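You operate a simulated robot arm through the tools that you are given. There is no shell and no other tool.

Carry out the task below with a simulated robot arm. There is one attempt and no reset: what you move stays moved.

Task
Put things in order on the programmer end of the front desk. At the end: the white silica pack from the programmer end of the front desk stands on top of the white carton; the small yellow nozzle is on the red tray; the small green nozzle stands where the teal pin stood; the teal pin from the programmer end of the front desk stands where the small yellow nozzle stood; whatever was shut is shut again. Leave all else as you found it, and nothing knocked over.

Only the result counts: the job must be done as asked and must still hold three seconds after the hand-in. Knocking over, shifting, dropping, spilling or breaking anything else fails it.

Robot
A 7-joint arm with a two-finger gripper, fixed in place. Base frame: the origin is on the floor under the middle of its stand, x ahead of it, y to its left, z up; the work surface is at about z = 750. Lengths are in mm, angles in degrees, forces in N, time in s.
With the tool pointing down near the work surface it reaches from about 320 to 720 mm from the base axis. Its first joint turns from -66.0 to 66.0 degrees. Payload 2.45 kg.
The TCP is the grasp point between the finger pads, 26 mm short of the fingertips. In the tool frame z runs along the fingers and y along their closing line. The gripper opens to 96 mm; its body begins 69 mm behind the TCP.
Orientation is told as [roll, pitch, yaw] about the base's x, y, z axes, in that order, counted from this pose: with the fingers straight down and closing along the base's y, the tool's x points along the base's -x, its y along +y and its z along -z.

Tools
- The arm moves only by the tool nudge_tool. Its argument "moves" is a list of rows, each an object of numbers (a shift or turn left out is 0, a gripper value left out holds the last): "tx", "ty", "tz": the shift along the tool's x, y, z in mm; "wx", "wy", "wz": the turn, a rotation vector about the tool's x, y, z in degrees. In form: [{"tx": .., "ty": .., "tz": .., "wx": .., "wy": .., "wz": ..}, ...]. A call has 1 to 20 rows; each row is the pose to reach, as a shift and turn from the pose commanded when the call began, along the tool's axes at that moment. "claw" is the closure in counts, from 0 (fully open) to 255 (shut), set as the call begins (left out, the last holds). A row lasts 0.2 s, in which the tool goes at most 50 mm and 8.6 degrees; a call with a longer step from one row to the next is refused whole, and so is a gripper value outside its range. A pose out of reach is approached as far as the arm can. The call stops where the force on the tool passes 40 N (or 10 N more than at its start, if that is more) or the arm is blocked; 0.2 s more then pass. Each finger travels about 50 mm/s and halts on what it meets, pressing with about 41 N; the grip force reading is that of the motor and also rises with nothing between the fingers. The clock runs only during rows and for 0.2 s after the last one: add rows that repeat a pose to give the fingers time. The reply holds the time, the measured pose of the TCP, the force on the tool along the base axes, the opening and the grip force, in the units named above and with some noise, with the torque about the TCP (base axes, N m) and any sound that the robot's microphone picked up.
- Cameras (640 x 400 px; columns grow to the right, rows downward): "scene" is fixed at [154.3, -409.2, 1405.1]; the picture's right is [0.75, -0.66, 0.00], its down [-0.50, -0.56, -0.66] and it looks along [0.44, 0.50, -0.75] (base axes); focal length 364 px, centre (320, 200). "wrist" rides on the gripper at [82, 3, -98] in the tool frame; the picture's right is [-0.04, 1.00, 0.00], its down [-0.73, -0.03, -0.68] and it looks along [-0.68, -0.03, 0.73] (tool axes); focal length 256 px, centre (320, 200). There is no depth. A picture from a camera that has moved, and an enlarged one, comes with that camera's place and axes in the base frame and with its lens. The place of the scene camera against the robot may be out by one fixed shift of up to 18 mm in any direction.
- camera(camera): a new picture of that camera. The clock stands still meanwhile.
- inspect(camera, box): a new picture of the part [left, top, right, bottom] of that camera's present view, enlarged. The clock stands still meanwhile.
- hand_in(): hands the job in; it is judged then, once.

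Nothing tells you positions but the pictures and the camera data. Unless the task says otherwise, let go and move clear before handing in.

The tools are called after "Emit:" by a JSON object that holds its "api" and its "payload". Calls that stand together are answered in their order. nudge_tool: Moves the arm, as the interface text tells. Its arguments: {"type":"object","properties":{"moves":{"type":"array"},"claw":{"type":"number"}},"required":["moves"]} The other tools are called the same way: camera (camera) takes a picture; inspect (camera, box) takes an enlarged picture of a part of a camera's view; hand_in () hands the job in.

At the start:

```text
time: 0.0
position: [376.9, -7.2, 1028.9]
ee_rot: [-0.1, 0.0, 0.0]
force: [0.5, 0.1, 0.5]
moment: [0.0, -0.03, 0.03]
width: 96.1
grip_force: 0.0
```

scene: 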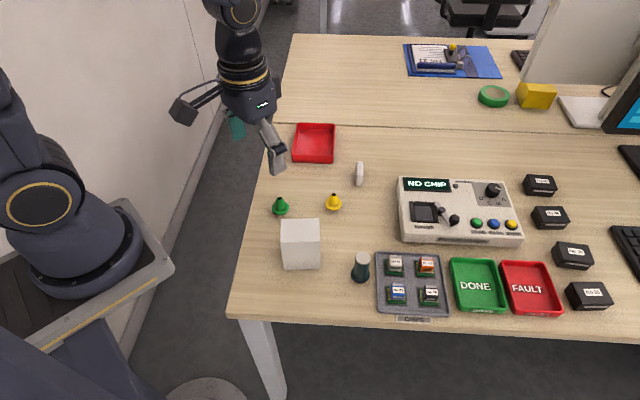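
wrist: 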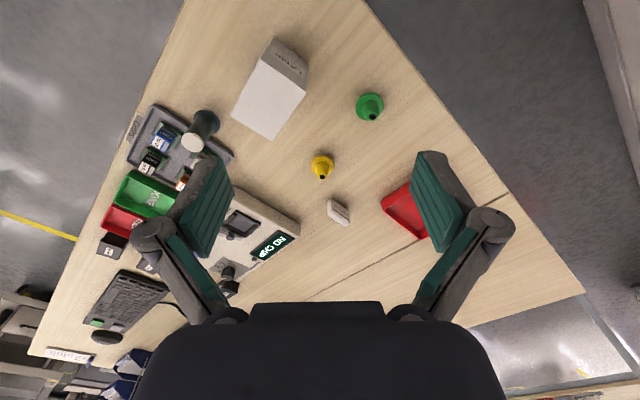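

I see a desk with a white carton, green and yellow nozzles, a white silica pack, a teal pin by the chip tray, and a red tray. I'll take enlarged views to locate these more exactly before moving.

Emit:
{"api": "inspect", "payload": {"camera": "scene", "box": [220, 110, 420, 330]}}

Emit:
{"api": "inspect", "payload": {"camera": "wrist", "box": [120, 20, 440, 250]}}

Emit:
{"api": "inspect", "payload": {"camera": "scene", "box": [340, 160, 640, 340]}}

```text
1.82 times, centred on (320, 220) of scene
camera zoom: at [154.3, -409.2, 1405.1], right [0.75, -0.66, 0.0], down [-0.5, -0.56, -0.66], along [0.44, 0.5, -0.75], focal length 662 px, centre (320, 164)
```

zoom: 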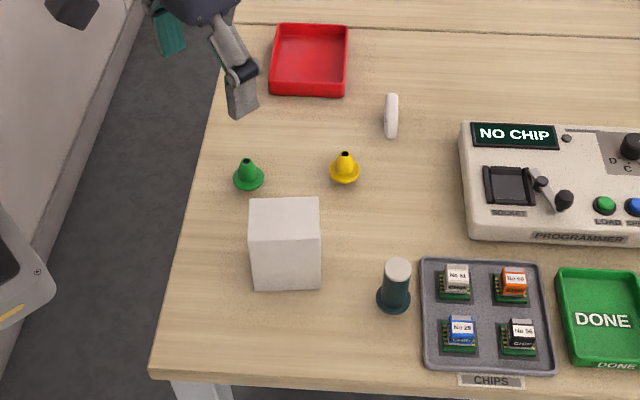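

```text
1.74 times, centred on (280, 135) of wrist
camera zoom: at [294.5, -4.8, 1126.5], right [0.04, 1.0, 0.0], down [0.73, -0.03, 0.68], along [0.68, -0.03, -0.73], focal length 445 px, centre (390, 313)
```

zoom: 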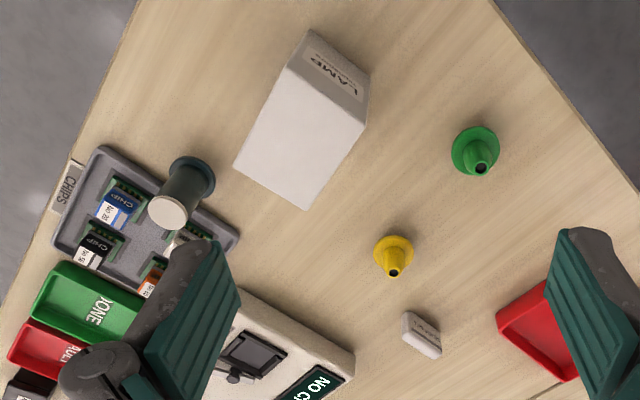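

```text
2.13 times, centred on (490, 250) of scene
camera zoom: at [154.3, -409.2, 1405.1], right [0.75, -0.66, 0.0], down [-0.5, -0.56, -0.66], along [0.44, 0.5, -0.75], focal length 776 px, centre (-43, 93)
```

zoom: 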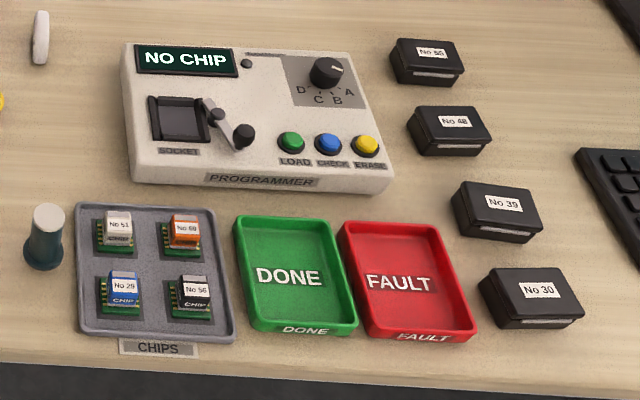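

The main objects are roughly at: yellow nozzle (554,-13), green nozzle (454,60), teal pin (470,-187), with the silica pack farther out near (660,5). I'll enlarge them more tightly to understand shapes and orientations.

Emit:
{"api": "inspect", "payload": {"camera": "wrist", "box": [220, 25, 320, 145]}}

Emit:
{"api": "inspect", "payload": {"camera": "wrist", "box": [290, 140, 390, 240]}}

Emit:
{"api": "inspect", "payload": {"camera": "scene", "box": [320, 140, 400, 220]}}

Emit:
{"api": "inspect", "payload": {"camera": "scene", "box": [260, 190, 400, 300]}}

Emit:
{"api": "inspect", "payload": {"camera": "wrist", "box": [120, 90, 240, 210]}}

Emit:
{"api": "inspect", "payload": {"camera": "scene", "box": [380, 20, 640, 130]}}

```text
3.33 times, centred on (270, 85) of wrist
camera zoom: at [294.5, -4.8, 1126.5], right [0.04, 1.0, 0.0], down [0.73, -0.03, 0.68], along [0.68, -0.03, -0.73], focal length 853 px, centre (487, 583)
```

zoom: 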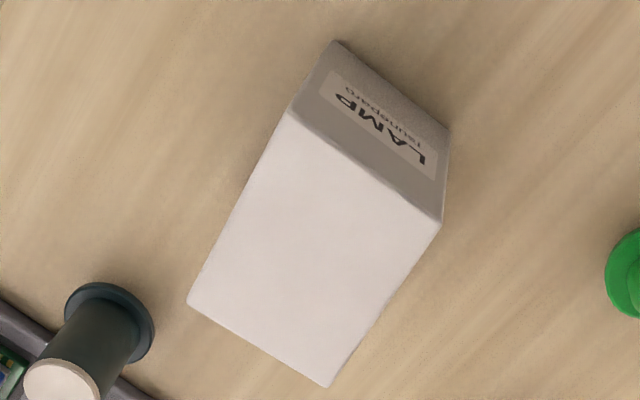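

```text
4.00 times, centred on (340, 190) of wrist
camera zoom: at [294.5, -4.8, 1126.5], right [0.04, 1.0, 0.0], down [0.73, -0.03, 0.68], along [0.68, -0.03, -0.73], focal length 1024 px, centre (240, 240)
```

zoom: 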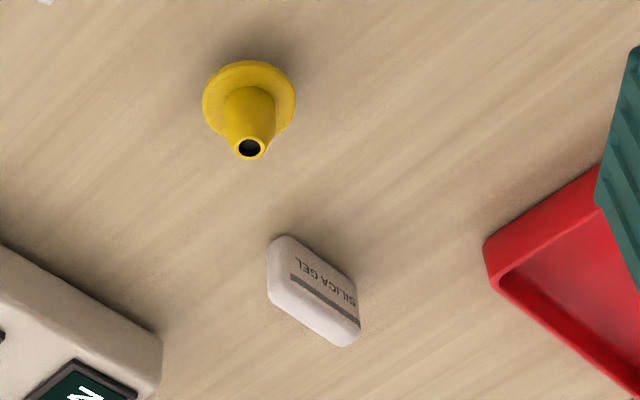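

```text
5.00 times, centred on (360, 180) of scene
camera zoom: at [154.3, -409.2, 1405.1], right [0.75, -0.66, 0.0], down [-0.5, -0.56, -0.66], along [0.44, 0.5, -0.75], focal length 1819 px, centre (120, 300)
```

zoom: 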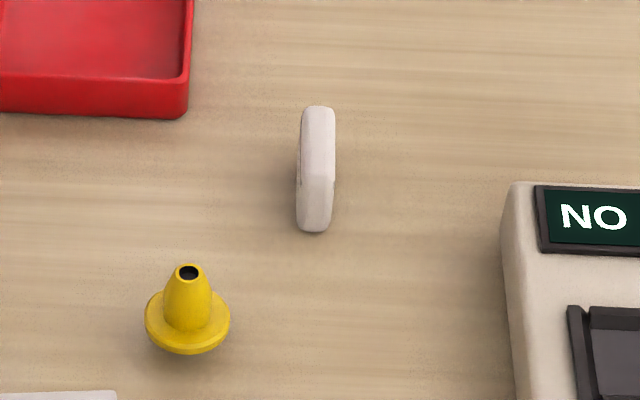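

```text
3.64 times, centred on (330, 245) of scene
camera zoom: at [154.3, -409.2, 1405.1], right [0.75, -0.66, 0.0], down [-0.5, -0.56, -0.66], along [0.44, 0.5, -0.75], focal length 1323 px, centre (284, 36)
```

zoom: 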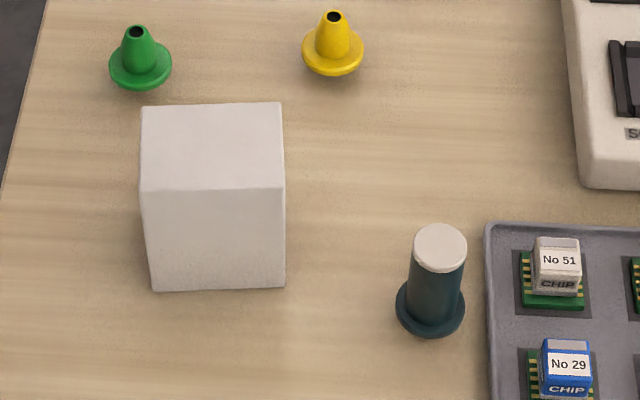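

```text
3.33 times, centred on (180, 150) of wrist
camera zoom: at [294.5, -4.8, 1126.5], right [0.04, 1.0, 0.0], down [0.73, -0.03, 0.68], along [0.68, -0.03, -0.73], focal length 853 px, centre (787, 367)
```

zoom: 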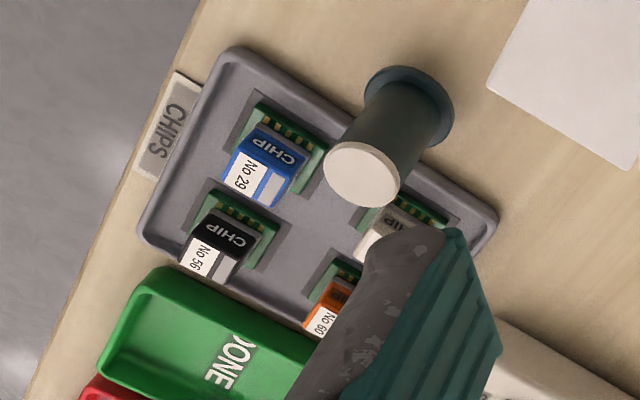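

```text
2.46 times, centred on (510, 75) of scene
camera zoom: at [154.3, -409.2, 1405.1], right [0.75, -0.66, 0.0], down [-0.5, -0.56, -0.66], along [0.44, 0.5, -0.75], focal length 896 px, centre (-148, 508)
```

zoom: 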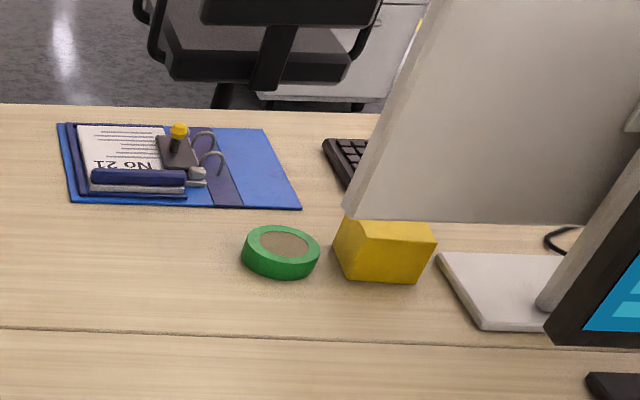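

The pack stands upright on edge (about 47×34×16 mm, thin across the desk's long axis), and the carton's top is about z=843, centred near (409,-70). First I move above the yellow nozzle with the fingers turned to close along the desk's depth direction, for a closer look.

Emit:
{"api": "nudge_tool", "payload": {"moves": [{"tx": -22, "ty": -1, "tz": 10, "wz": 5}, {"tx": -45, "ty": -2, "tz": 30, "wz": 10}, {"tx": -67, "ty": -2, "tz": 50, "wz": 15}, {"tx": -90, "ty": -3, "tz": 70, "wz": 20}, {"tx": -112, "ty": -4, "tz": 90, "wz": 25}, {"tx": -135, "ty": -5, "tz": 110, "wz": 30}, {"tx": -158, "ty": -6, "tz": 130, "wz": 35}, {"tx": -180, "ty": -6, "tz": 139, "wz": 40.5}, {"tx": -180, "ty": -6, "tz": 139, "wz": 40.5}], "claw": 0}}

```text
time: 2.0
position: [557.7, -12.7, 889.6]
ee_rot: [0.0, 0.0, -40.5]
force: [0.9, -0.2, 0.6]
moment: [-0.05, 0.01, 0.01]
width: 95.8
grip_force: 0.1
```

The arm should now be above the yellow nozzle; I'll look with both cameras to refine the nozzle's place.

Emit:
{"api": "camera", "payload": {"camera": "wrist"}}

Emit:
{"api": "camera", "payload": {"camera": "scene"}}

```text
taken
camera wrist: at [497.3, 41.3, 988.0], right [0.68, 0.73, 0.0], down [0.54, -0.5, 0.68], along [0.5, -0.46, -0.73], focal length 256 px, centre (320, 200)
```

wrist: 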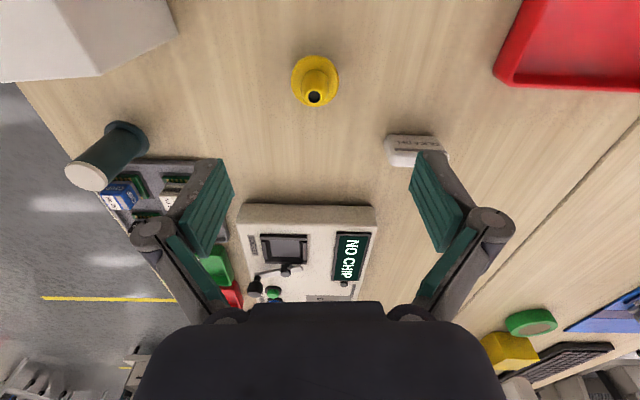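

```text
taken
```

scene: 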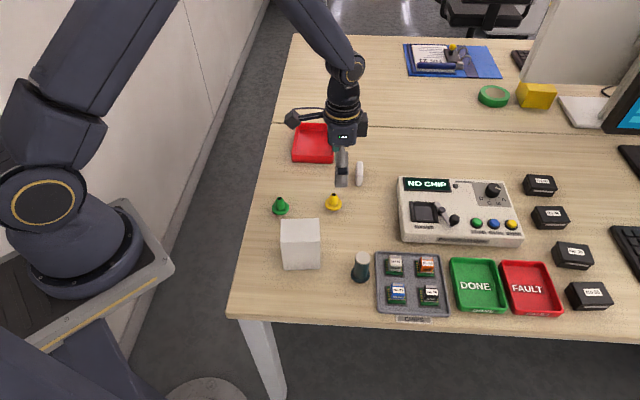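

The nozzle is near the picture's top centre, as expected. I'll enlarge it, and the other objects that are visible, to get exact positions.

Emit:
{"api": "inspect", "payload": {"camera": "wrist", "box": [270, 30, 370, 130]}}

Emit:
{"api": "inspect", "payload": {"camera": "wrist", "box": [360, 100, 460, 200]}}

Emit:
{"api": "inspect", "payload": {"camera": "wrist", "box": [50, 100, 210, 220]}}

Emit:
{"api": "inspect", "payload": {"camera": "wrist", "box": [480, 0, 640, 120]}}

```text
4.00 times, centred on (320, 80) of wrist
camera zoom: at [497.3, 41.3, 988.0], right [0.68, 0.73, 0.0], down [0.54, -0.5, 0.68], along [0.5, -0.46, -0.73], focal length 1024 px, centre (320, 680)
```

zoom: 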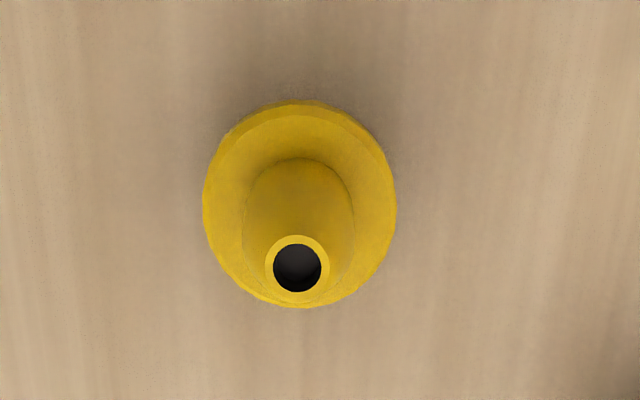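

```text
4.00 times, centred on (410, 150) of wrist
camera zoom: at [497.3, 41.3, 988.0], right [0.68, 0.73, 0.0], down [0.54, -0.5, 0.68], along [0.5, -0.46, -0.73], focal length 1024 px, centre (-40, 400)
```

zoom: 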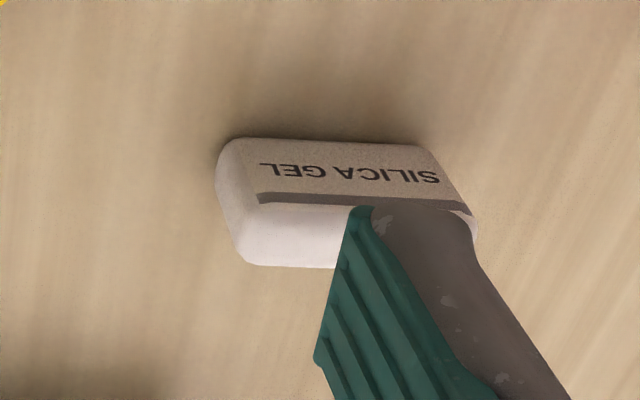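

```text
3.33 times, centred on (130, 160) of wrist
camera zoom: at [497.3, 41.3, 988.0], right [0.68, 0.73, 0.0], down [0.54, -0.5, 0.68], along [0.5, -0.46, -0.73], focal length 853 px, centre (953, 333)
```

zoom: 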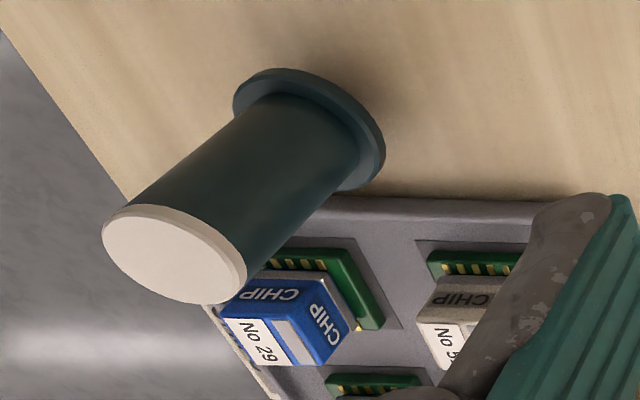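

```text
3.33 times, centred on (560, 60) of wrist
camera zoom: at [497.3, 41.3, 988.0], right [0.68, 0.73, 0.0], down [0.54, -0.5, 0.68], along [0.5, -0.46, -0.73], focal length 853 px, centre (-480, 667)
```

zoom: 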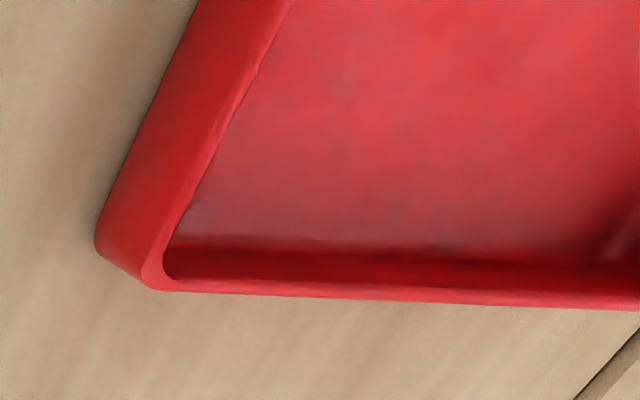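

The yellow nozzle is at about (550,-14), with a 42 mm flange and its tip near z=789; comparing finger corners, the fingertips retract when open, so I need to know how far they reach when partly closed. I'll centre over the nozzle at z≈840, part-close the fingers and look.

Emit:
{"api": "nudge_tool", "payload": {"moves": [{"tx": 2.5, "ty": -3, "tz": 15}, {"tx": 5.1, "ty": -5.8, "tz": 30}, {"tx": 5.1, "ty": -5.8, "tz": 42}, {"tx": 5.1, "ty": -5.8, "tz": 50}, {"tx": 5.1, "ty": -5.8, "tz": 50}, {"tx": 5.1, "ty": -5.8, "tz": 50}], "claw": 100}}

Emit:
{"api": "camera", "payload": {"camera": "wrist"}}

Emit:
{"api": "inspect", "payload": {"camera": "wrist", "box": [220, 80, 420, 205]}}

```text
time: 3.4
position: [549.3, -13.7, 839.7]
ee_rot: [0.0, 0.0, -40.5]
force: [0.8, -0.9, 0.0]
moment: [0.01, 0.0, 0.0]
width: 58.5
grip_force: 0.1
```

```text
taken
camera wrist: at [488.5, 40.8, 937.5], right [0.68, 0.73, 0.0], down [0.54, -0.5, 0.68], along [0.5, -0.46, -0.73], focal length 256 px, centre (320, 200)
```

wrist: 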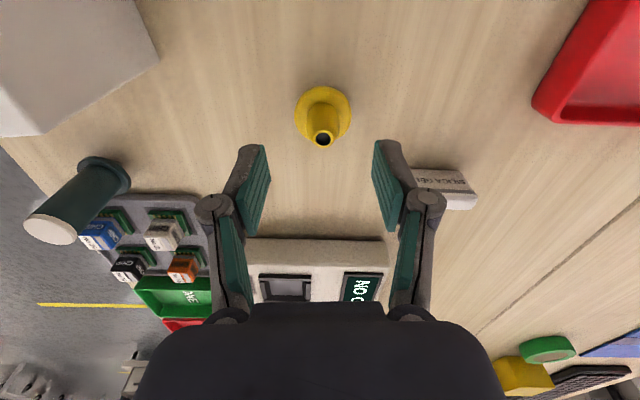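

```text
3.20 times, centred on (320, 142) of wrist
camera zoom: at [488.5, 40.8, 937.5], right [0.68, 0.73, 0.0], down [0.54, -0.5, 0.68], along [0.5, -0.46, -0.73], focal length 819 px, centre (320, 384)
```

zoom: 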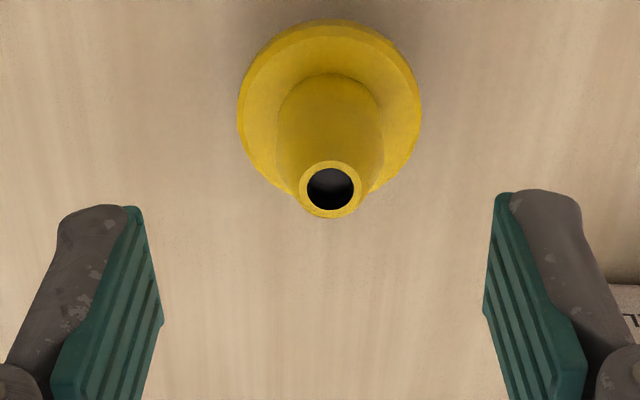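

The tips reach about 22 mm past the TCP at this opening, and the nozzle is offset only about (-1, +1.6) mm in the tool frame. I'll centre, descend so the tips straddle the flange just above the desk, then close.

Emit:
{"api": "nudge_tool", "payload": {"moves": [{"tx": -1.2, "ty": 1.6, "tz": 15}, {"tx": -1.2, "ty": 1.6, "tz": 32}, {"tx": -1.2, "ty": 1.6, "tz": 46}, {"tx": -1.2, "ty": 1.6, "tz": 56}, {"tx": -1.2, "ty": 1.6, "tz": 62}, {"tx": -1.2, "ty": 1.6, "tz": 62}]}}

Emit:
{"api": "inspect", "payload": {"camera": "wrist", "box": [220, 80, 420, 205]}}

Emit:
{"api": "inspect", "payload": {"camera": "scene", "box": [290, 150, 390, 230]}}

```text
time: 4.8
position: [550.0, -14.7, 778.5]
ee_rot: [0.0, 0.0, -40.5]
force: [-0.4, 0.1, 0.7]
moment: [0.02, 0.04, 0.01]
width: 58.4
grip_force: 0.1
```

```text
3.20 times, centred on (320, 142) of wrist
camera zoom: at [489.9, 40.3, 875.2], right [0.68, 0.73, 0.0], down [0.54, -0.5, 0.68], along [0.5, -0.46, -0.73], focal length 819 px, centre (320, 384)
```

zoom: 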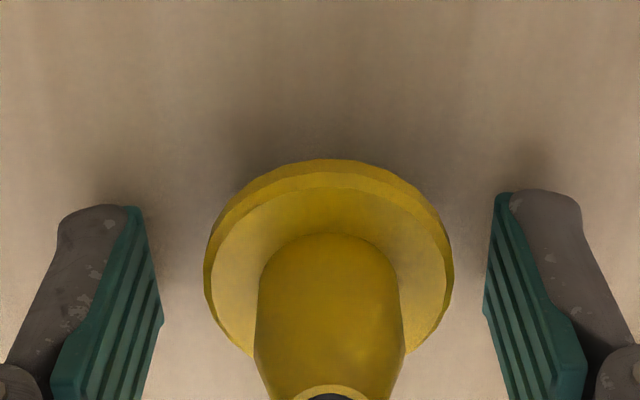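

```text
5.00 times, centred on (340, 190) of scene
camera zoom: at [154.3, -409.2, 1405.1], right [0.75, -0.66, 0.0], down [-0.5, -0.56, -0.66], along [0.44, 0.5, -0.75], focal length 1819 px, centre (220, 250)
```

zoom: 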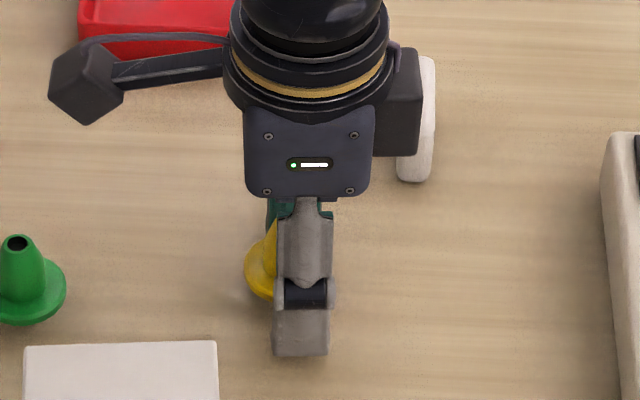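

The fingers straddle the flange and are well centred, with the tips still a few millimetres above the desk. I'll lower 1.5 mm more and close on the flange.

Emit:
{"api": "nudge_tool", "payload": {"moves": [{"tz": 1.5}, {"tz": 1.5}]}}

Emit:
{"api": "nudge_tool", "payload": {"moves": [{"tz": 0}, {"tz": 0}, {"tz": 0}, {"tz": 0}], "claw": 255}}

Emit:
{"api": "inspect", "payload": {"camera": "wrist", "box": [220, 80, 420, 205]}}

```text
time: 5.4
position: [550.6, -14.1, 775.4]
ee_rot: [0.0, 0.0, -40.5]
force: [0.4, -0.4, 0.8]
moment: [0.01, 0.02, -0.01]
width: 58.4
grip_force: 0.2
```

```text
time: 6.4
position: [551.3, -14.7, 776.0]
ee_rot: [-0.1, 0.0, -40.5]
force: [-0.5, 0.1, 2.8]
moment: [-0.02, 0.01, 0.0]
width: 38.0
grip_force: 40.9
```

```text
3.20 times, centred on (320, 142) of wrist
camera zoom: at [490.1, 40.1, 873.9], right [0.68, 0.73, 0.0], down [0.54, -0.5, 0.68], along [0.5, -0.46, -0.73], focal length 819 px, centre (320, 384)
```

zoom: 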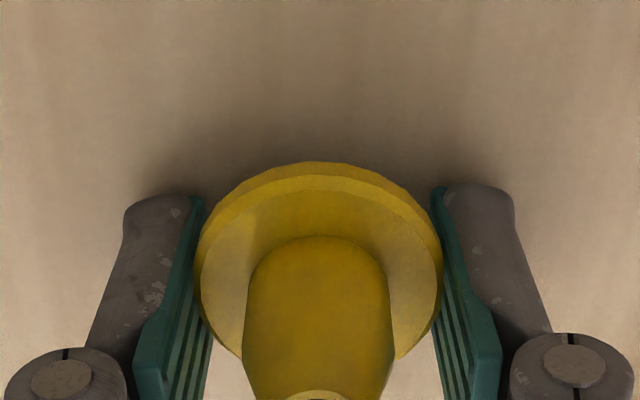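

The gripper holds the flange at 38 mm. I'll lift slowly and check the hold.

Emit:
{"api": "nudge_tool", "payload": {"moves": [{"tz": -4}, {"tz": -12}, {"tz": -24}, {"tz": -40}, {"tz": -60}, {"tz": -80}, {"tz": -95}, {"tz": -104}, {"tz": -104}]}}

Emit:
{"api": "camera", "payload": {"camera": "wrist"}}

Emit:
{"api": "camera", "payload": {"camera": "scene"}}

```text
time: 8.4
position: [552.1, -14.2, 879.3]
ee_rot: [-0.1, 0.0, -40.5]
force: [0.5, -0.2, -0.1]
moment: [0.01, 0.02, 0.0]
width: 37.5
grip_force: 41.1
```

```text
taken
camera wrist: at [490.5, 39.8, 977.5], right [0.68, 0.73, 0.0], down [0.54, -0.5, 0.68], along [0.5, -0.46, -0.73], focal length 256 px, centre (320, 200)
```

wrist: 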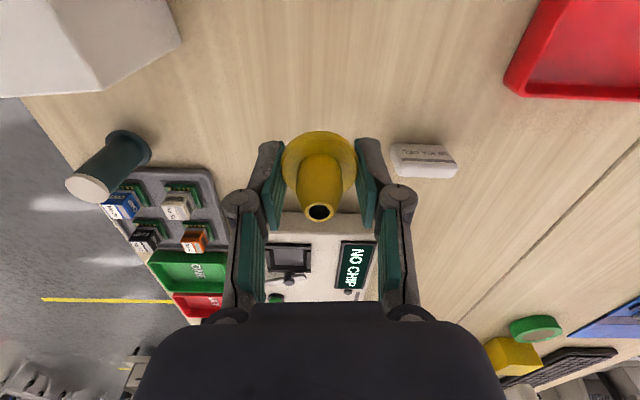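

```text
taken
```

scene: 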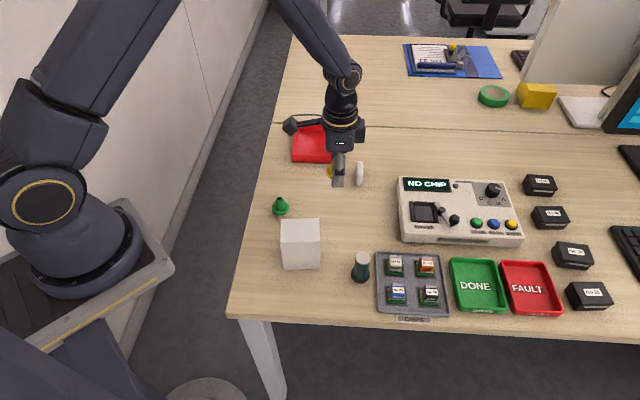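

The yellow nozzle is held upright and level. Next I carry it above the near part of the red tray at a safe height and look down.

Emit:
{"api": "nudge_tool", "payload": {"moves": [{"tx": 4, "ty": 14}, {"tx": 9, "ty": 36}, {"tx": 15, "ty": 60}, {"tx": 21, "ty": 84}, {"tx": 27, "ty": 108}, {"tx": 33, "ty": 132}, {"tx": 39, "ty": 156}, {"tx": 46, "ty": 180}, {"tx": 52, "ty": 204}, {"tx": 55, "ty": 216}, {"tx": 57, "ty": 223}, {"tx": 57, "ty": 223}]}}

Emit:
{"api": "camera", "payload": {"camera": "wrist"}}

Emit:
{"api": "camera", "payload": {"camera": "scene"}}

```text
time: 11.0
position: [651.7, 191.4, 879.9]
ee_rot: [0.0, 0.0, -40.3]
force: [-0.4, 0.2, -1.2]
moment: [-0.04, 0.0, 0.03]
width: 37.9
grip_force: 41.6
```

```text
taken
camera wrist: at [591.8, 246.9, 978.3], right [0.68, 0.73, 0.0], down [0.54, -0.5, 0.68], along [0.5, -0.46, -0.73], focal length 256 px, centre (320, 200)
```

wrist: 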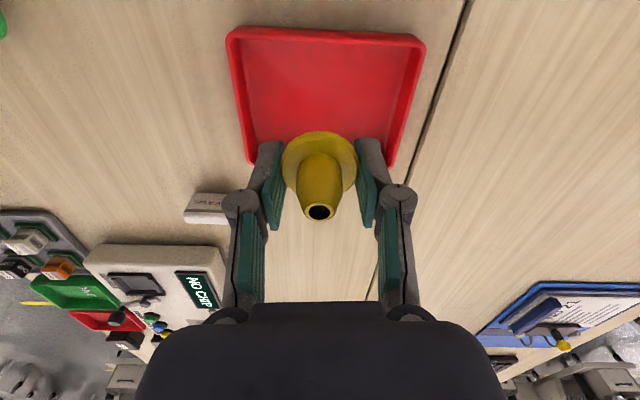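

```text
taken
```

scene: 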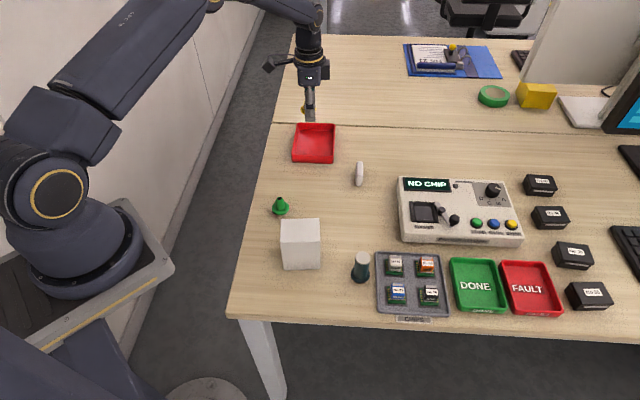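

The tray spans roughly -75..+45 mm (tool x) and ±75 mm (tool y) around the nozzle, so I'll shift 13 mm toward its centre and descend to just above the floor.

Emit:
{"api": "nudge_tool", "payload": {"moves": [{"tx": -6, "ty": 1}, {"tx": -13, "ty": 2, "tz": 5}, {"tx": -13, "ty": 2, "tz": 20}, {"tx": -13, "ty": 2, "tz": 38}, {"tx": -13, "ty": 2, "tz": 56}, {"tx": -13, "ty": 2, "tz": 72}, {"tx": -13, "ty": 2, "tz": 84}, {"tx": -13, "ty": 2, "tz": 93}, {"tx": -13, "ty": 2, "tz": 93}]}}

Emit:
{"api": "camera", "payload": {"camera": "wrist"}}

Emit:
{"api": "inspect", "payload": {"camera": "scene", "box": [270, 90, 370, 180]}}

```text
time: 13.0
position: [664.2, 185.4, 787.2]
ee_rot: [0.0, 0.0, -40.5]
force: [-0.1, 0.1, -0.9]
moment: [0.03, -0.03, 0.05]
width: 37.8
grip_force: 40.7
```

```text
taken
camera wrist: at [603.7, 240.6, 885.0], right [0.68, 0.73, 0.0], down [0.54, -0.5, 0.68], along [0.5, -0.46, -0.73], focal length 256 px, centre (320, 200)
```

wrist: 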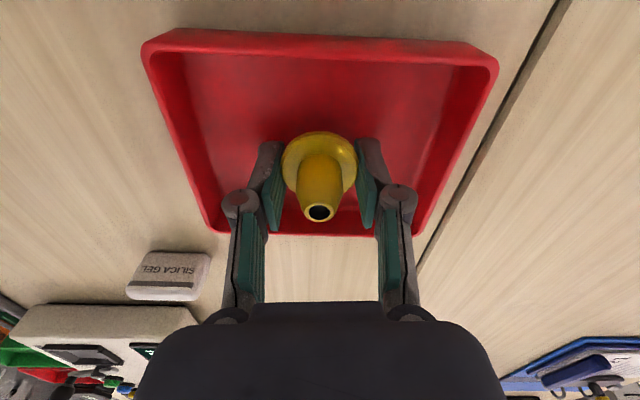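

```text
4.44 times, centred on (320, 135) of scene
camera zoom: at [154.3, -409.2, 1405.1], right [0.75, -0.66, 0.0], down [-0.5, -0.56, -0.66], along [0.44, 0.5, -0.75], focal length 1617 px, centre (320, 489)
```

zoom: 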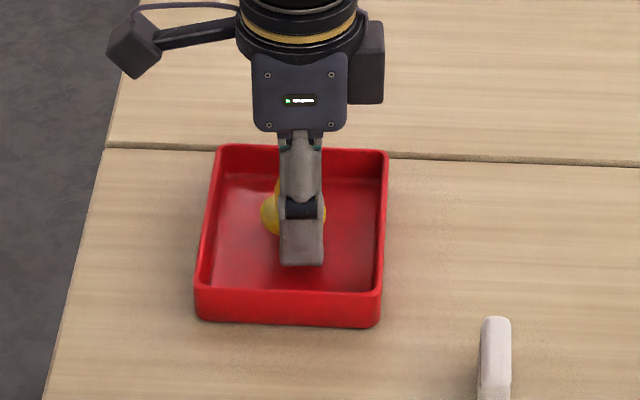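

The nozzle is inside the tray walls, near the middle. I'll lower in small steps and watch the vertical force for contact.

Emit:
{"api": "nudge_tool", "payload": {"moves": [{"tz": 1.5}, {"tz": 3}, {"tz": 3}]}}

Emit:
{"api": "nudge_tool", "payload": {"moves": [{"tz": 1}, {"tz": 2}, {"tz": 2}]}}

```text
time: 13.8
position: [665.1, 186.1, 784.4]
ee_rot: [-0.1, 0.0, -40.5]
force: [0.2, -0.2, -1.6]
moment: [0.0, -0.02, 0.03]
width: 37.7
grip_force: 41.2
```

```text
time: 14.6
position: [663.6, 187.1, 782.6]
ee_rot: [0.0, 0.0, -40.5]
force: [0.2, 0.0, -0.9]
moment: [0.03, 0.03, 0.0]
width: 37.9
grip_force: 40.8
```

No contact yet at TCP z≈782.5. I'll keep lowering in small steps.

Emit:
{"api": "nudge_tool", "payload": {"moves": [{"tz": 0.8}, {"tz": 1.5}, {"tz": 1.5}]}}

Emit:
{"api": "nudge_tool", "payload": {"moves": [{"tz": 0.5}, {"tz": 1}, {"tz": 1}]}}

```text
time: 15.4
position: [663.2, 186.0, 780.5]
ee_rot: [0.0, 0.0, -40.6]
force: [-0.3, -0.9, -0.4]
moment: [0.04, -0.01, 0.03]
width: 38.1
grip_force: 41.8
```

```text
time: 16.2
position: [663.7, 185.8, 780.8]
ee_rot: [0.0, 0.0, -40.5]
force: [-0.6, -0.1, 3.2]
moment: [-0.01, 0.06, 0.01]
width: 37.6
grip_force: 41.0
```

The force has risen to about 3 N, so it is touching the tray floor. I'll lower 0.7 mm more to confirm, then open slightly.

Emit:
{"api": "nudge_tool", "payload": {"moves": [{"tz": 0.7}, {"tz": 0.7}]}}

```text
time: 16.8
position: [664.8, 187.2, 779.3]
ee_rot: [0.0, -0.2, -40.4]
force: [-2.2, -0.2, 13.6]
moment: [0.0, 0.13, 0.01]
width: 38.0
grip_force: 41.1
```

Contact is firm at 13.6 N; I'll back off 0.7 mm and open the fingers to about 58 mm.

Emit:
{"api": "nudge_tool", "payload": {"moves": [{"tz": -0.6}, {"tz": -0.6}]}}

Emit:
{"api": "nudge_tool", "payload": {"moves": [{"tz": 0}, {"tz": 0}, {"tz": 0}], "claw": 100}}

Emit:
{"api": "inspect", "payload": {"camera": "wrist", "box": [200, 100, 440, 250]}}

```text
time: 17.4
position: [663.6, 185.4, 779.1]
ee_rot: [0.1, 0.0, -40.4]
force: [2.7, 2.3, 10.0]
moment: [0.09, -0.03, -0.02]
width: 37.9
grip_force: 41.0
```

```text
time: 18.2
position: [661.8, 184.9, 779.4]
ee_rot: [-0.1, 0.0, -40.5]
force: [-0.9, 0.0, -0.5]
moment: [0.02, 0.0, -0.01]
width: 58.2
grip_force: 0.0
```

```text
2.67 times, centred on (320, 175) of wrist
camera zoom: at [602.2, 240.4, 876.9], right [0.68, 0.73, 0.0], down [0.54, -0.5, 0.68], along [0.5, -0.46, -0.73], focal length 683 px, centre (320, 267)
```

zoom: 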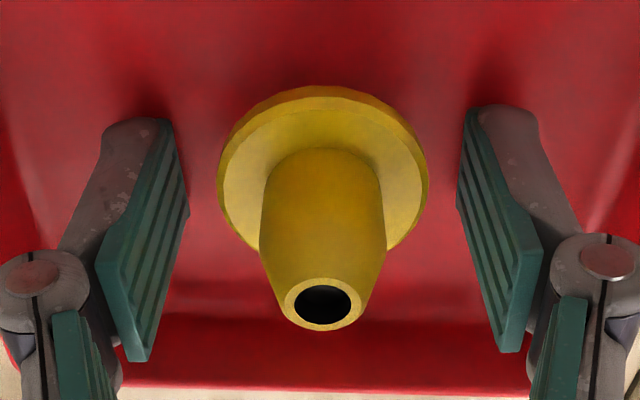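

The nozzle stands free and upright in the tray. I'll lift straight out, then travel at height to above the teal pin.

Emit:
{"api": "nudge_tool", "payload": {"moves": [{"tz": -8}, {"tz": -25}, {"tz": -50}, {"tz": -80}, {"tz": -105}, {"tz": -120}, {"tz": -120}]}}

Emit:
{"api": "camera", "payload": {"camera": "wrist"}}

Emit:
{"api": "nudge_tool", "payload": {"moves": [{"tx": -4, "ty": -20}, {"tx": -13, "ty": -56}, {"tx": -22, "ty": -93}, {"tx": -31, "ty": -130}, {"tx": -40, "ty": -168}, {"tx": -49, "ty": -206}, {"tx": -58, "ty": -244}, {"tx": -67, "ty": -282}, {"tx": -76, "ty": -320}, {"tx": -84, "ty": -355}, {"tx": -91, "ty": -385}, {"tx": -96, "ty": -405}, {"tx": -96, "ty": -408}, {"tx": -96, "ty": -408}]}}

Emit:
{"api": "camera", "payload": {"camera": "wrist"}}

Emit:
{"api": "camera", "payload": {"camera": "scene"}}

```text
time: 19.8
position: [662.0, 185.5, 899.6]
ee_rot: [0.0, -0.1, -40.4]
force: [-0.2, -0.1, -1.0]
moment: [0.02, -0.03, 0.01]
width: 58.5
grip_force: 0.1
```

```text
taken
camera wrist: at [601.7, 240.3, 996.8], right [0.68, 0.73, 0.0], down [0.54, -0.5, 0.68], along [0.5, -0.46, -0.73], focal length 256 px, centre (320, 200)
```

wrist: 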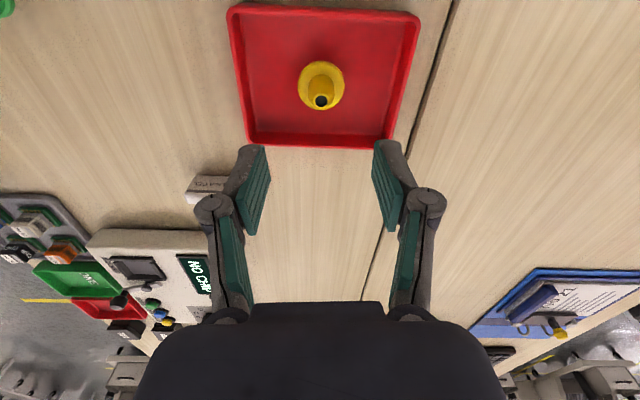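

```text
time: 22.8
position: [471.7, -186.5, 899.9]
ee_rot: [0.0, -0.1, -40.5]
force: [-0.6, 0.0, -0.3]
moment: [0.0, 0.01, -0.01]
width: 58.2
grip_force: 0.1
```

```text
taken
camera wrist: at [410.3, -132.2, 997.3], right [0.68, 0.73, 0.0], down [0.54, -0.5, 0.68], along [0.5, -0.46, -0.73], focal length 256 px, centre (320, 200)
```

wrist: 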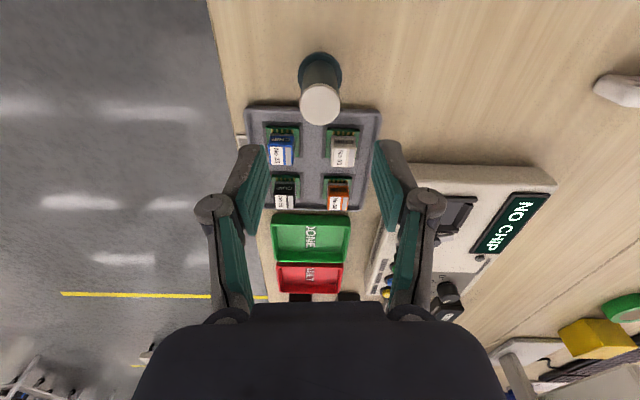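

```text
taken
```

scene: 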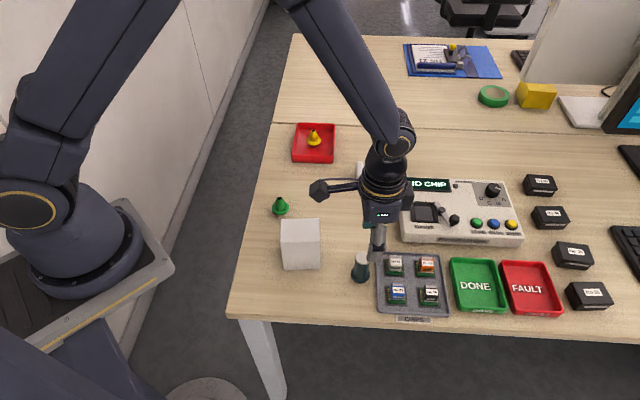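

The pin is just below and visible, with the chip tray right beside it. I'll enlarge to place it exactly.

Emit:
{"api": "inspect", "payload": {"camera": "wrist", "box": [240, 30, 400, 130]}}

Emit:
{"api": "inspect", "payload": {"camera": "scene", "box": [320, 220, 420, 300]}}

```text
4.00 times, centred on (320, 80) of wrist
camera zoom: at [410.3, -132.2, 997.3], right [0.68, 0.73, 0.0], down [0.54, -0.5, 0.68], along [0.5, -0.46, -0.73], focal length 1024 px, centre (320, 680)
```

zoom: 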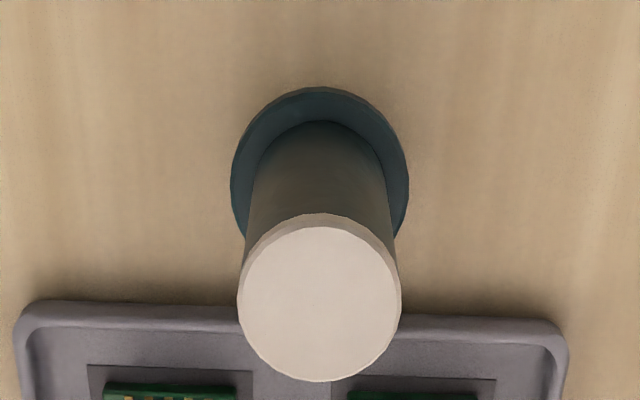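

```text
5.00 times, centred on (370, 260) of scene
camera zoom: at [154.3, -409.2, 1405.1], right [0.75, -0.66, 0.0], down [-0.5, -0.56, -0.66], along [0.44, 0.5, -0.75], focal length 1819 px, centre (70, -100)
```

zoom: 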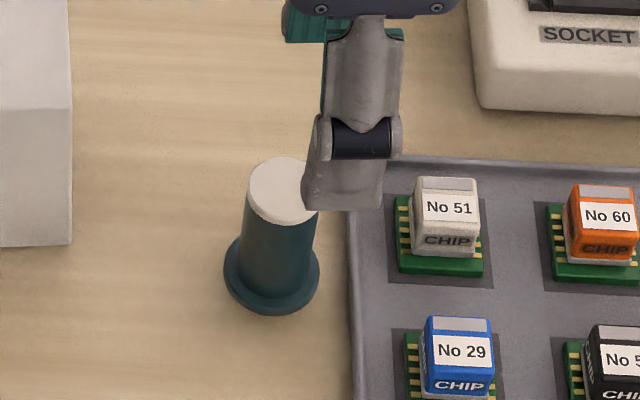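

The pin is about 8 mm toward tool +x from the gripper's axis. I'll centre over it, lower to z≈865, and look again.

Emit:
{"api": "nudge_tool", "payload": {"moves": [{"tx": 4, "ty": 0, "tz": 10}, {"tx": 8, "ty": 0, "tz": 22}, {"tx": 8, "ty": 0, "tz": 32}, {"tx": 8, "ty": 0, "tz": 36}, {"tx": 8, "ty": 0, "tz": 36}]}}

Emit:
{"api": "camera", "payload": {"camera": "wrist"}}

Emit:
{"api": "inspect", "payload": {"camera": "wrist", "box": [220, 50, 420, 175]}}

```text
time: 24.0
position: [465.4, -181.0, 863.2]
ee_rot: [0.0, 0.0, -40.5]
force: [-0.5, 0.5, 0.3]
moment: [-0.02, -0.04, -0.03]
width: 58.4
grip_force: 0.0
```

```text
taken
camera wrist: at [404.8, -126.2, 961.4], right [0.68, 0.73, 0.0], down [0.54, -0.5, 0.68], along [0.5, -0.46, -0.73], focal length 256 px, centre (320, 200)
```

wrist: 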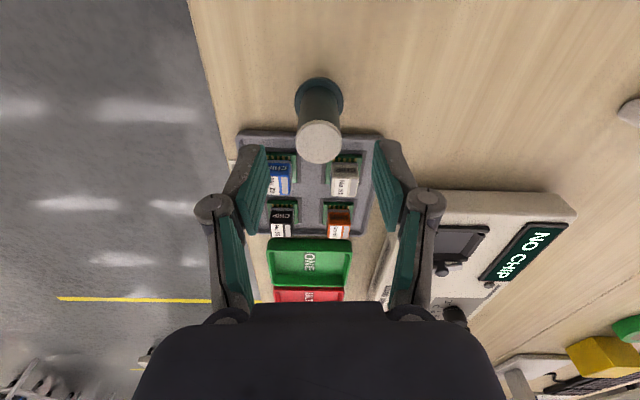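

```text
3.20 times, centred on (320, 112) of wrist
camera zoom: at [404.8, -126.2, 961.4], right [0.68, 0.73, 0.0], down [0.54, -0.5, 0.68], along [0.5, -0.46, -0.73], focal length 819 px, centre (320, 480)
```

zoom: 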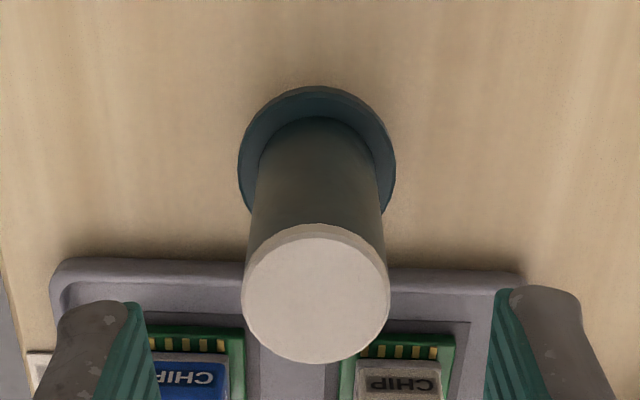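

The pin is within about 1.5 mm of the gripper's axis. I'll correct and descend so the pads hold the post's middle, clear of the flange and chip tray.

Emit:
{"api": "nudge_tool", "payload": {"moves": [{"tx": -1, "ty": -1.4, "tz": 10}, {"tx": -1, "ty": -1.4, "tz": 26}, {"tx": -1, "ty": -1.4, "tz": 42}, {"tx": -1, "ty": -1.4, "tz": 56}, {"tx": -1, "ty": -1.4, "tz": 66}, {"tx": -1, "ty": -1.4, "tz": 69}, {"tx": -1, "ty": -1.4, "tz": 69}]}}

Emit:
{"api": "camera", "payload": {"camera": "wrist"}}

Emit:
{"api": "inspect", "payload": {"camera": "scene", "box": [320, 220, 420, 300]}}

```text
time: 25.6
position: [465.8, -184.1, 793.9]
ee_rot: [-0.1, 0.0, -40.4]
force: [0.3, 0.2, 1.3]
moment: [0.01, 0.04, -0.03]
width: 58.2
grip_force: 0.1
```

```text
taken
camera wrist: at [405.0, -128.4, 892.2], right [0.68, 0.73, 0.0], down [0.54, -0.5, 0.68], along [0.5, -0.46, -0.73], focal length 256 px, centre (320, 200)
```

wrist: 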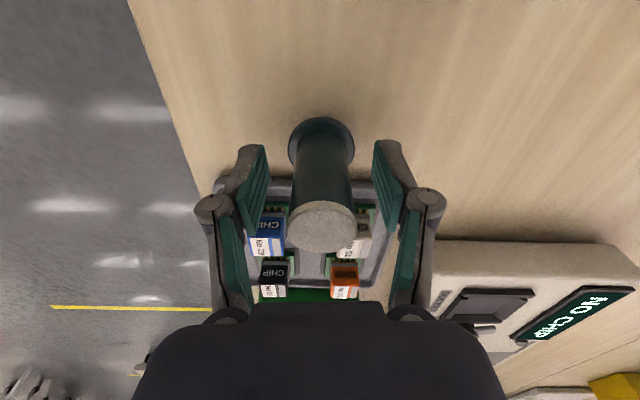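

```text
5.00 times, centred on (370, 260) of scene
camera zoom: at [154.3, -409.2, 1405.1], right [0.75, -0.66, 0.0], down [-0.5, -0.56, -0.66], along [0.44, 0.5, -0.75], focal length 1819 px, centre (70, -100)
```

zoom: 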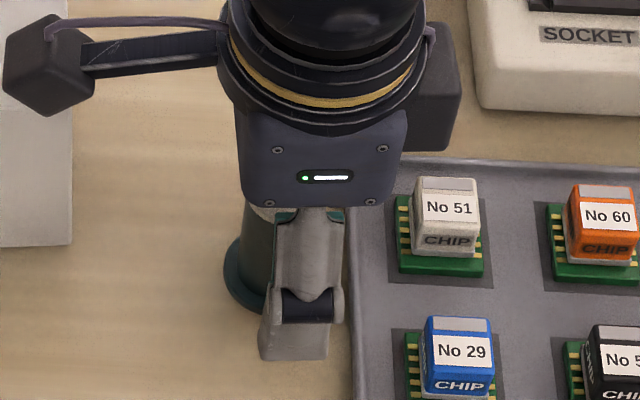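

The pin is centred between the pads. Closing on it now.

Emit:
{"api": "nudge_tool", "payload": {"moves": [{"tz": 0}, {"tz": 0}, {"tz": 0}, {"tz": 0}, {"tz": 0}], "claw": 255}}

Emit:
{"api": "camera", "payload": {"camera": "wrist"}}

```text
time: 26.8
position: [466.2, -182.9, 794.7]
ee_rot: [0.2, -0.2, -40.3]
force: [4.3, 6.8, 21.2]
moment: [0.3, -0.08, -0.04]
width: 31.7
grip_force: 40.6
```

```text
taken
camera wrist: at [405.5, -127.9, 892.8], right [0.68, 0.73, 0.0], down [0.54, -0.5, 0.68], along [0.5, -0.46, -0.73], focal length 256 px, centre (320, 200)
```

wrist: 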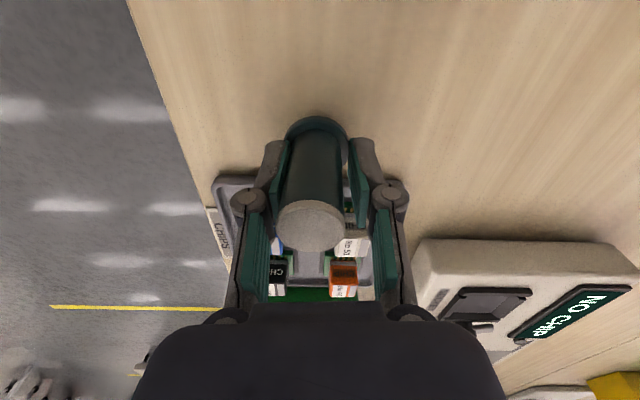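

The grip reads 31.7 mm but there is a 21 N upward force and the pin looks slightly off in the picture. I'll look closer before lifting.

Emit:
{"api": "inspect", "payload": {"camera": "wrist", "box": [220, 100, 420, 260]}}

Emit:
{"api": "inspect", "payload": {"camera": "scene", "box": [320, 220, 420, 300]}}

```text
2.50 times, centred on (320, 180) of wrist
camera zoom: at [405.5, -127.9, 892.8], right [0.68, 0.73, 0.0], down [0.54, -0.5, 0.68], along [0.5, -0.46, -0.73], focal length 640 px, centre (320, 250)
```

zoom: 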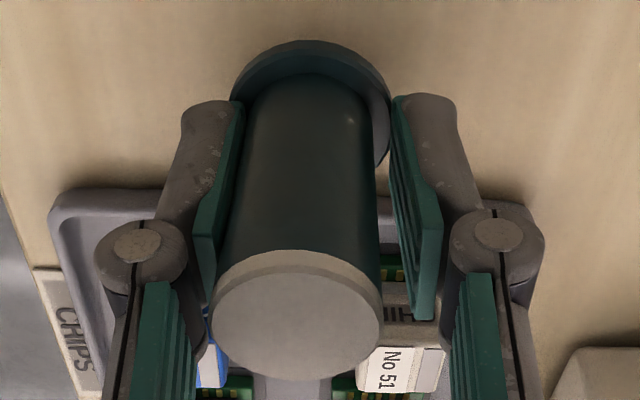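

```text
5.00 times, centred on (370, 260) of scene
camera zoom: at [154.1, -408.9, 1405.2], right [0.75, -0.66, 0.0], down [-0.5, -0.56, -0.66], along [0.44, 0.5, -0.75], focal length 1819 px, centre (70, -100)
```

zoom: 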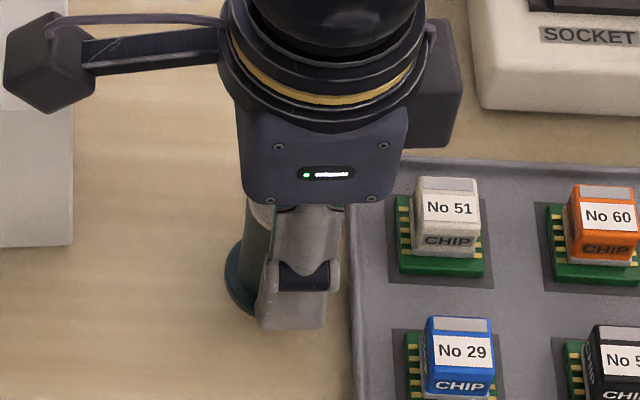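

The pin seems pushed about 3 mm sideways with a slight lean, and the right pad seems not flush. I'll enlarge further to understand before deciding.

Emit:
{"api": "inspect", "payload": {"camera": "wrist", "box": [280, 105, 400, 185]}}

Emit:
{"api": "inspect", "payload": {"camera": "wrist", "box": [260, 170, 380, 250]}}

Emit:
{"api": "inspect", "payload": {"camera": "scene", "box": [345, 235, 405, 285]}}

```text
5.00 times, centred on (340, 145) of wrist
camera zoom: at [405.5, -127.9, 892.8], right [0.68, 0.73, 0.0], down [0.54, -0.5, 0.68], along [0.5, -0.46, -0.73], focal length 1280 px, centre (220, 475)
```

zoom: 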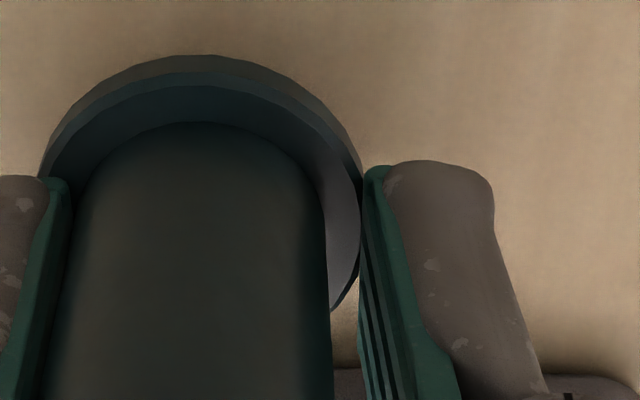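

```text
5.00 times, centred on (320, 210) of wrist
camera zoom: at [405.5, -127.9, 892.8], right [0.68, 0.73, 0.0], down [0.54, -0.5, 0.68], along [0.5, -0.46, -0.73], focal length 1280 px, centre (320, 150)
```

zoom: 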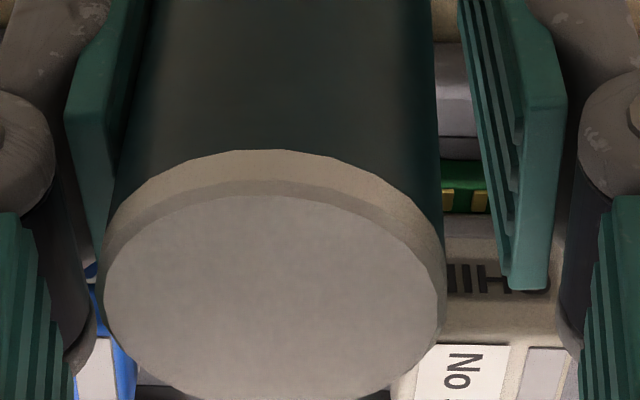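

```text
8.00 times, centred on (375, 260) of scene
camera zoom: at [154.1, -408.9, 1405.2], right [0.75, -0.66, 0.0], down [-0.5, -0.56, -0.66], along [0.44, 0.5, -0.75], focal length 2911 px, centre (-120, -280)
```

zoom: 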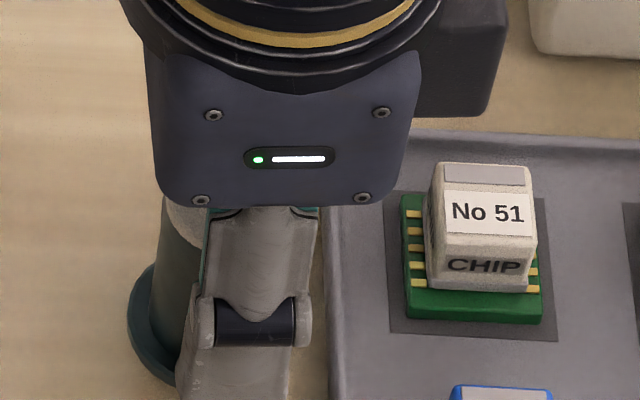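

The right pad shows a real gap to the post while the left one touches, so the hold may not have settled. I'll wait briefly without moving and re-read.

Emit:
{"api": "nudge_tool", "payload": {"moves": [{"tz": 0}, {"tz": 0}, {"tz": 0}]}}

Emit:
{"api": "inspect", "payload": {"camera": "wrist", "box": [220, 100, 420, 260]}}

```text
time: 27.6
position: [467.0, -183.2, 795.2]
ee_rot: [0.1, -0.1, -40.4]
force: [7.2, 8.5, 28.1]
moment: [0.32, -0.17, -0.06]
width: 31.5
grip_force: 40.4
```

```text
2.50 times, centred on (320, 180) of wrist
camera zoom: at [405.4, -128.1, 892.7], right [0.68, 0.73, 0.0], down [0.54, -0.5, 0.68], along [0.5, -0.46, -0.73], focal length 640 px, centre (320, 250)
```

zoom: 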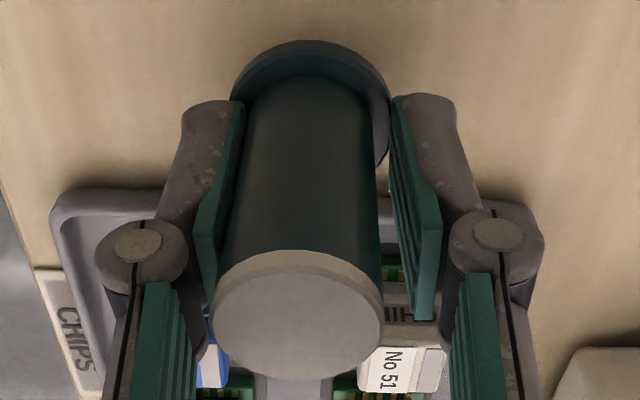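

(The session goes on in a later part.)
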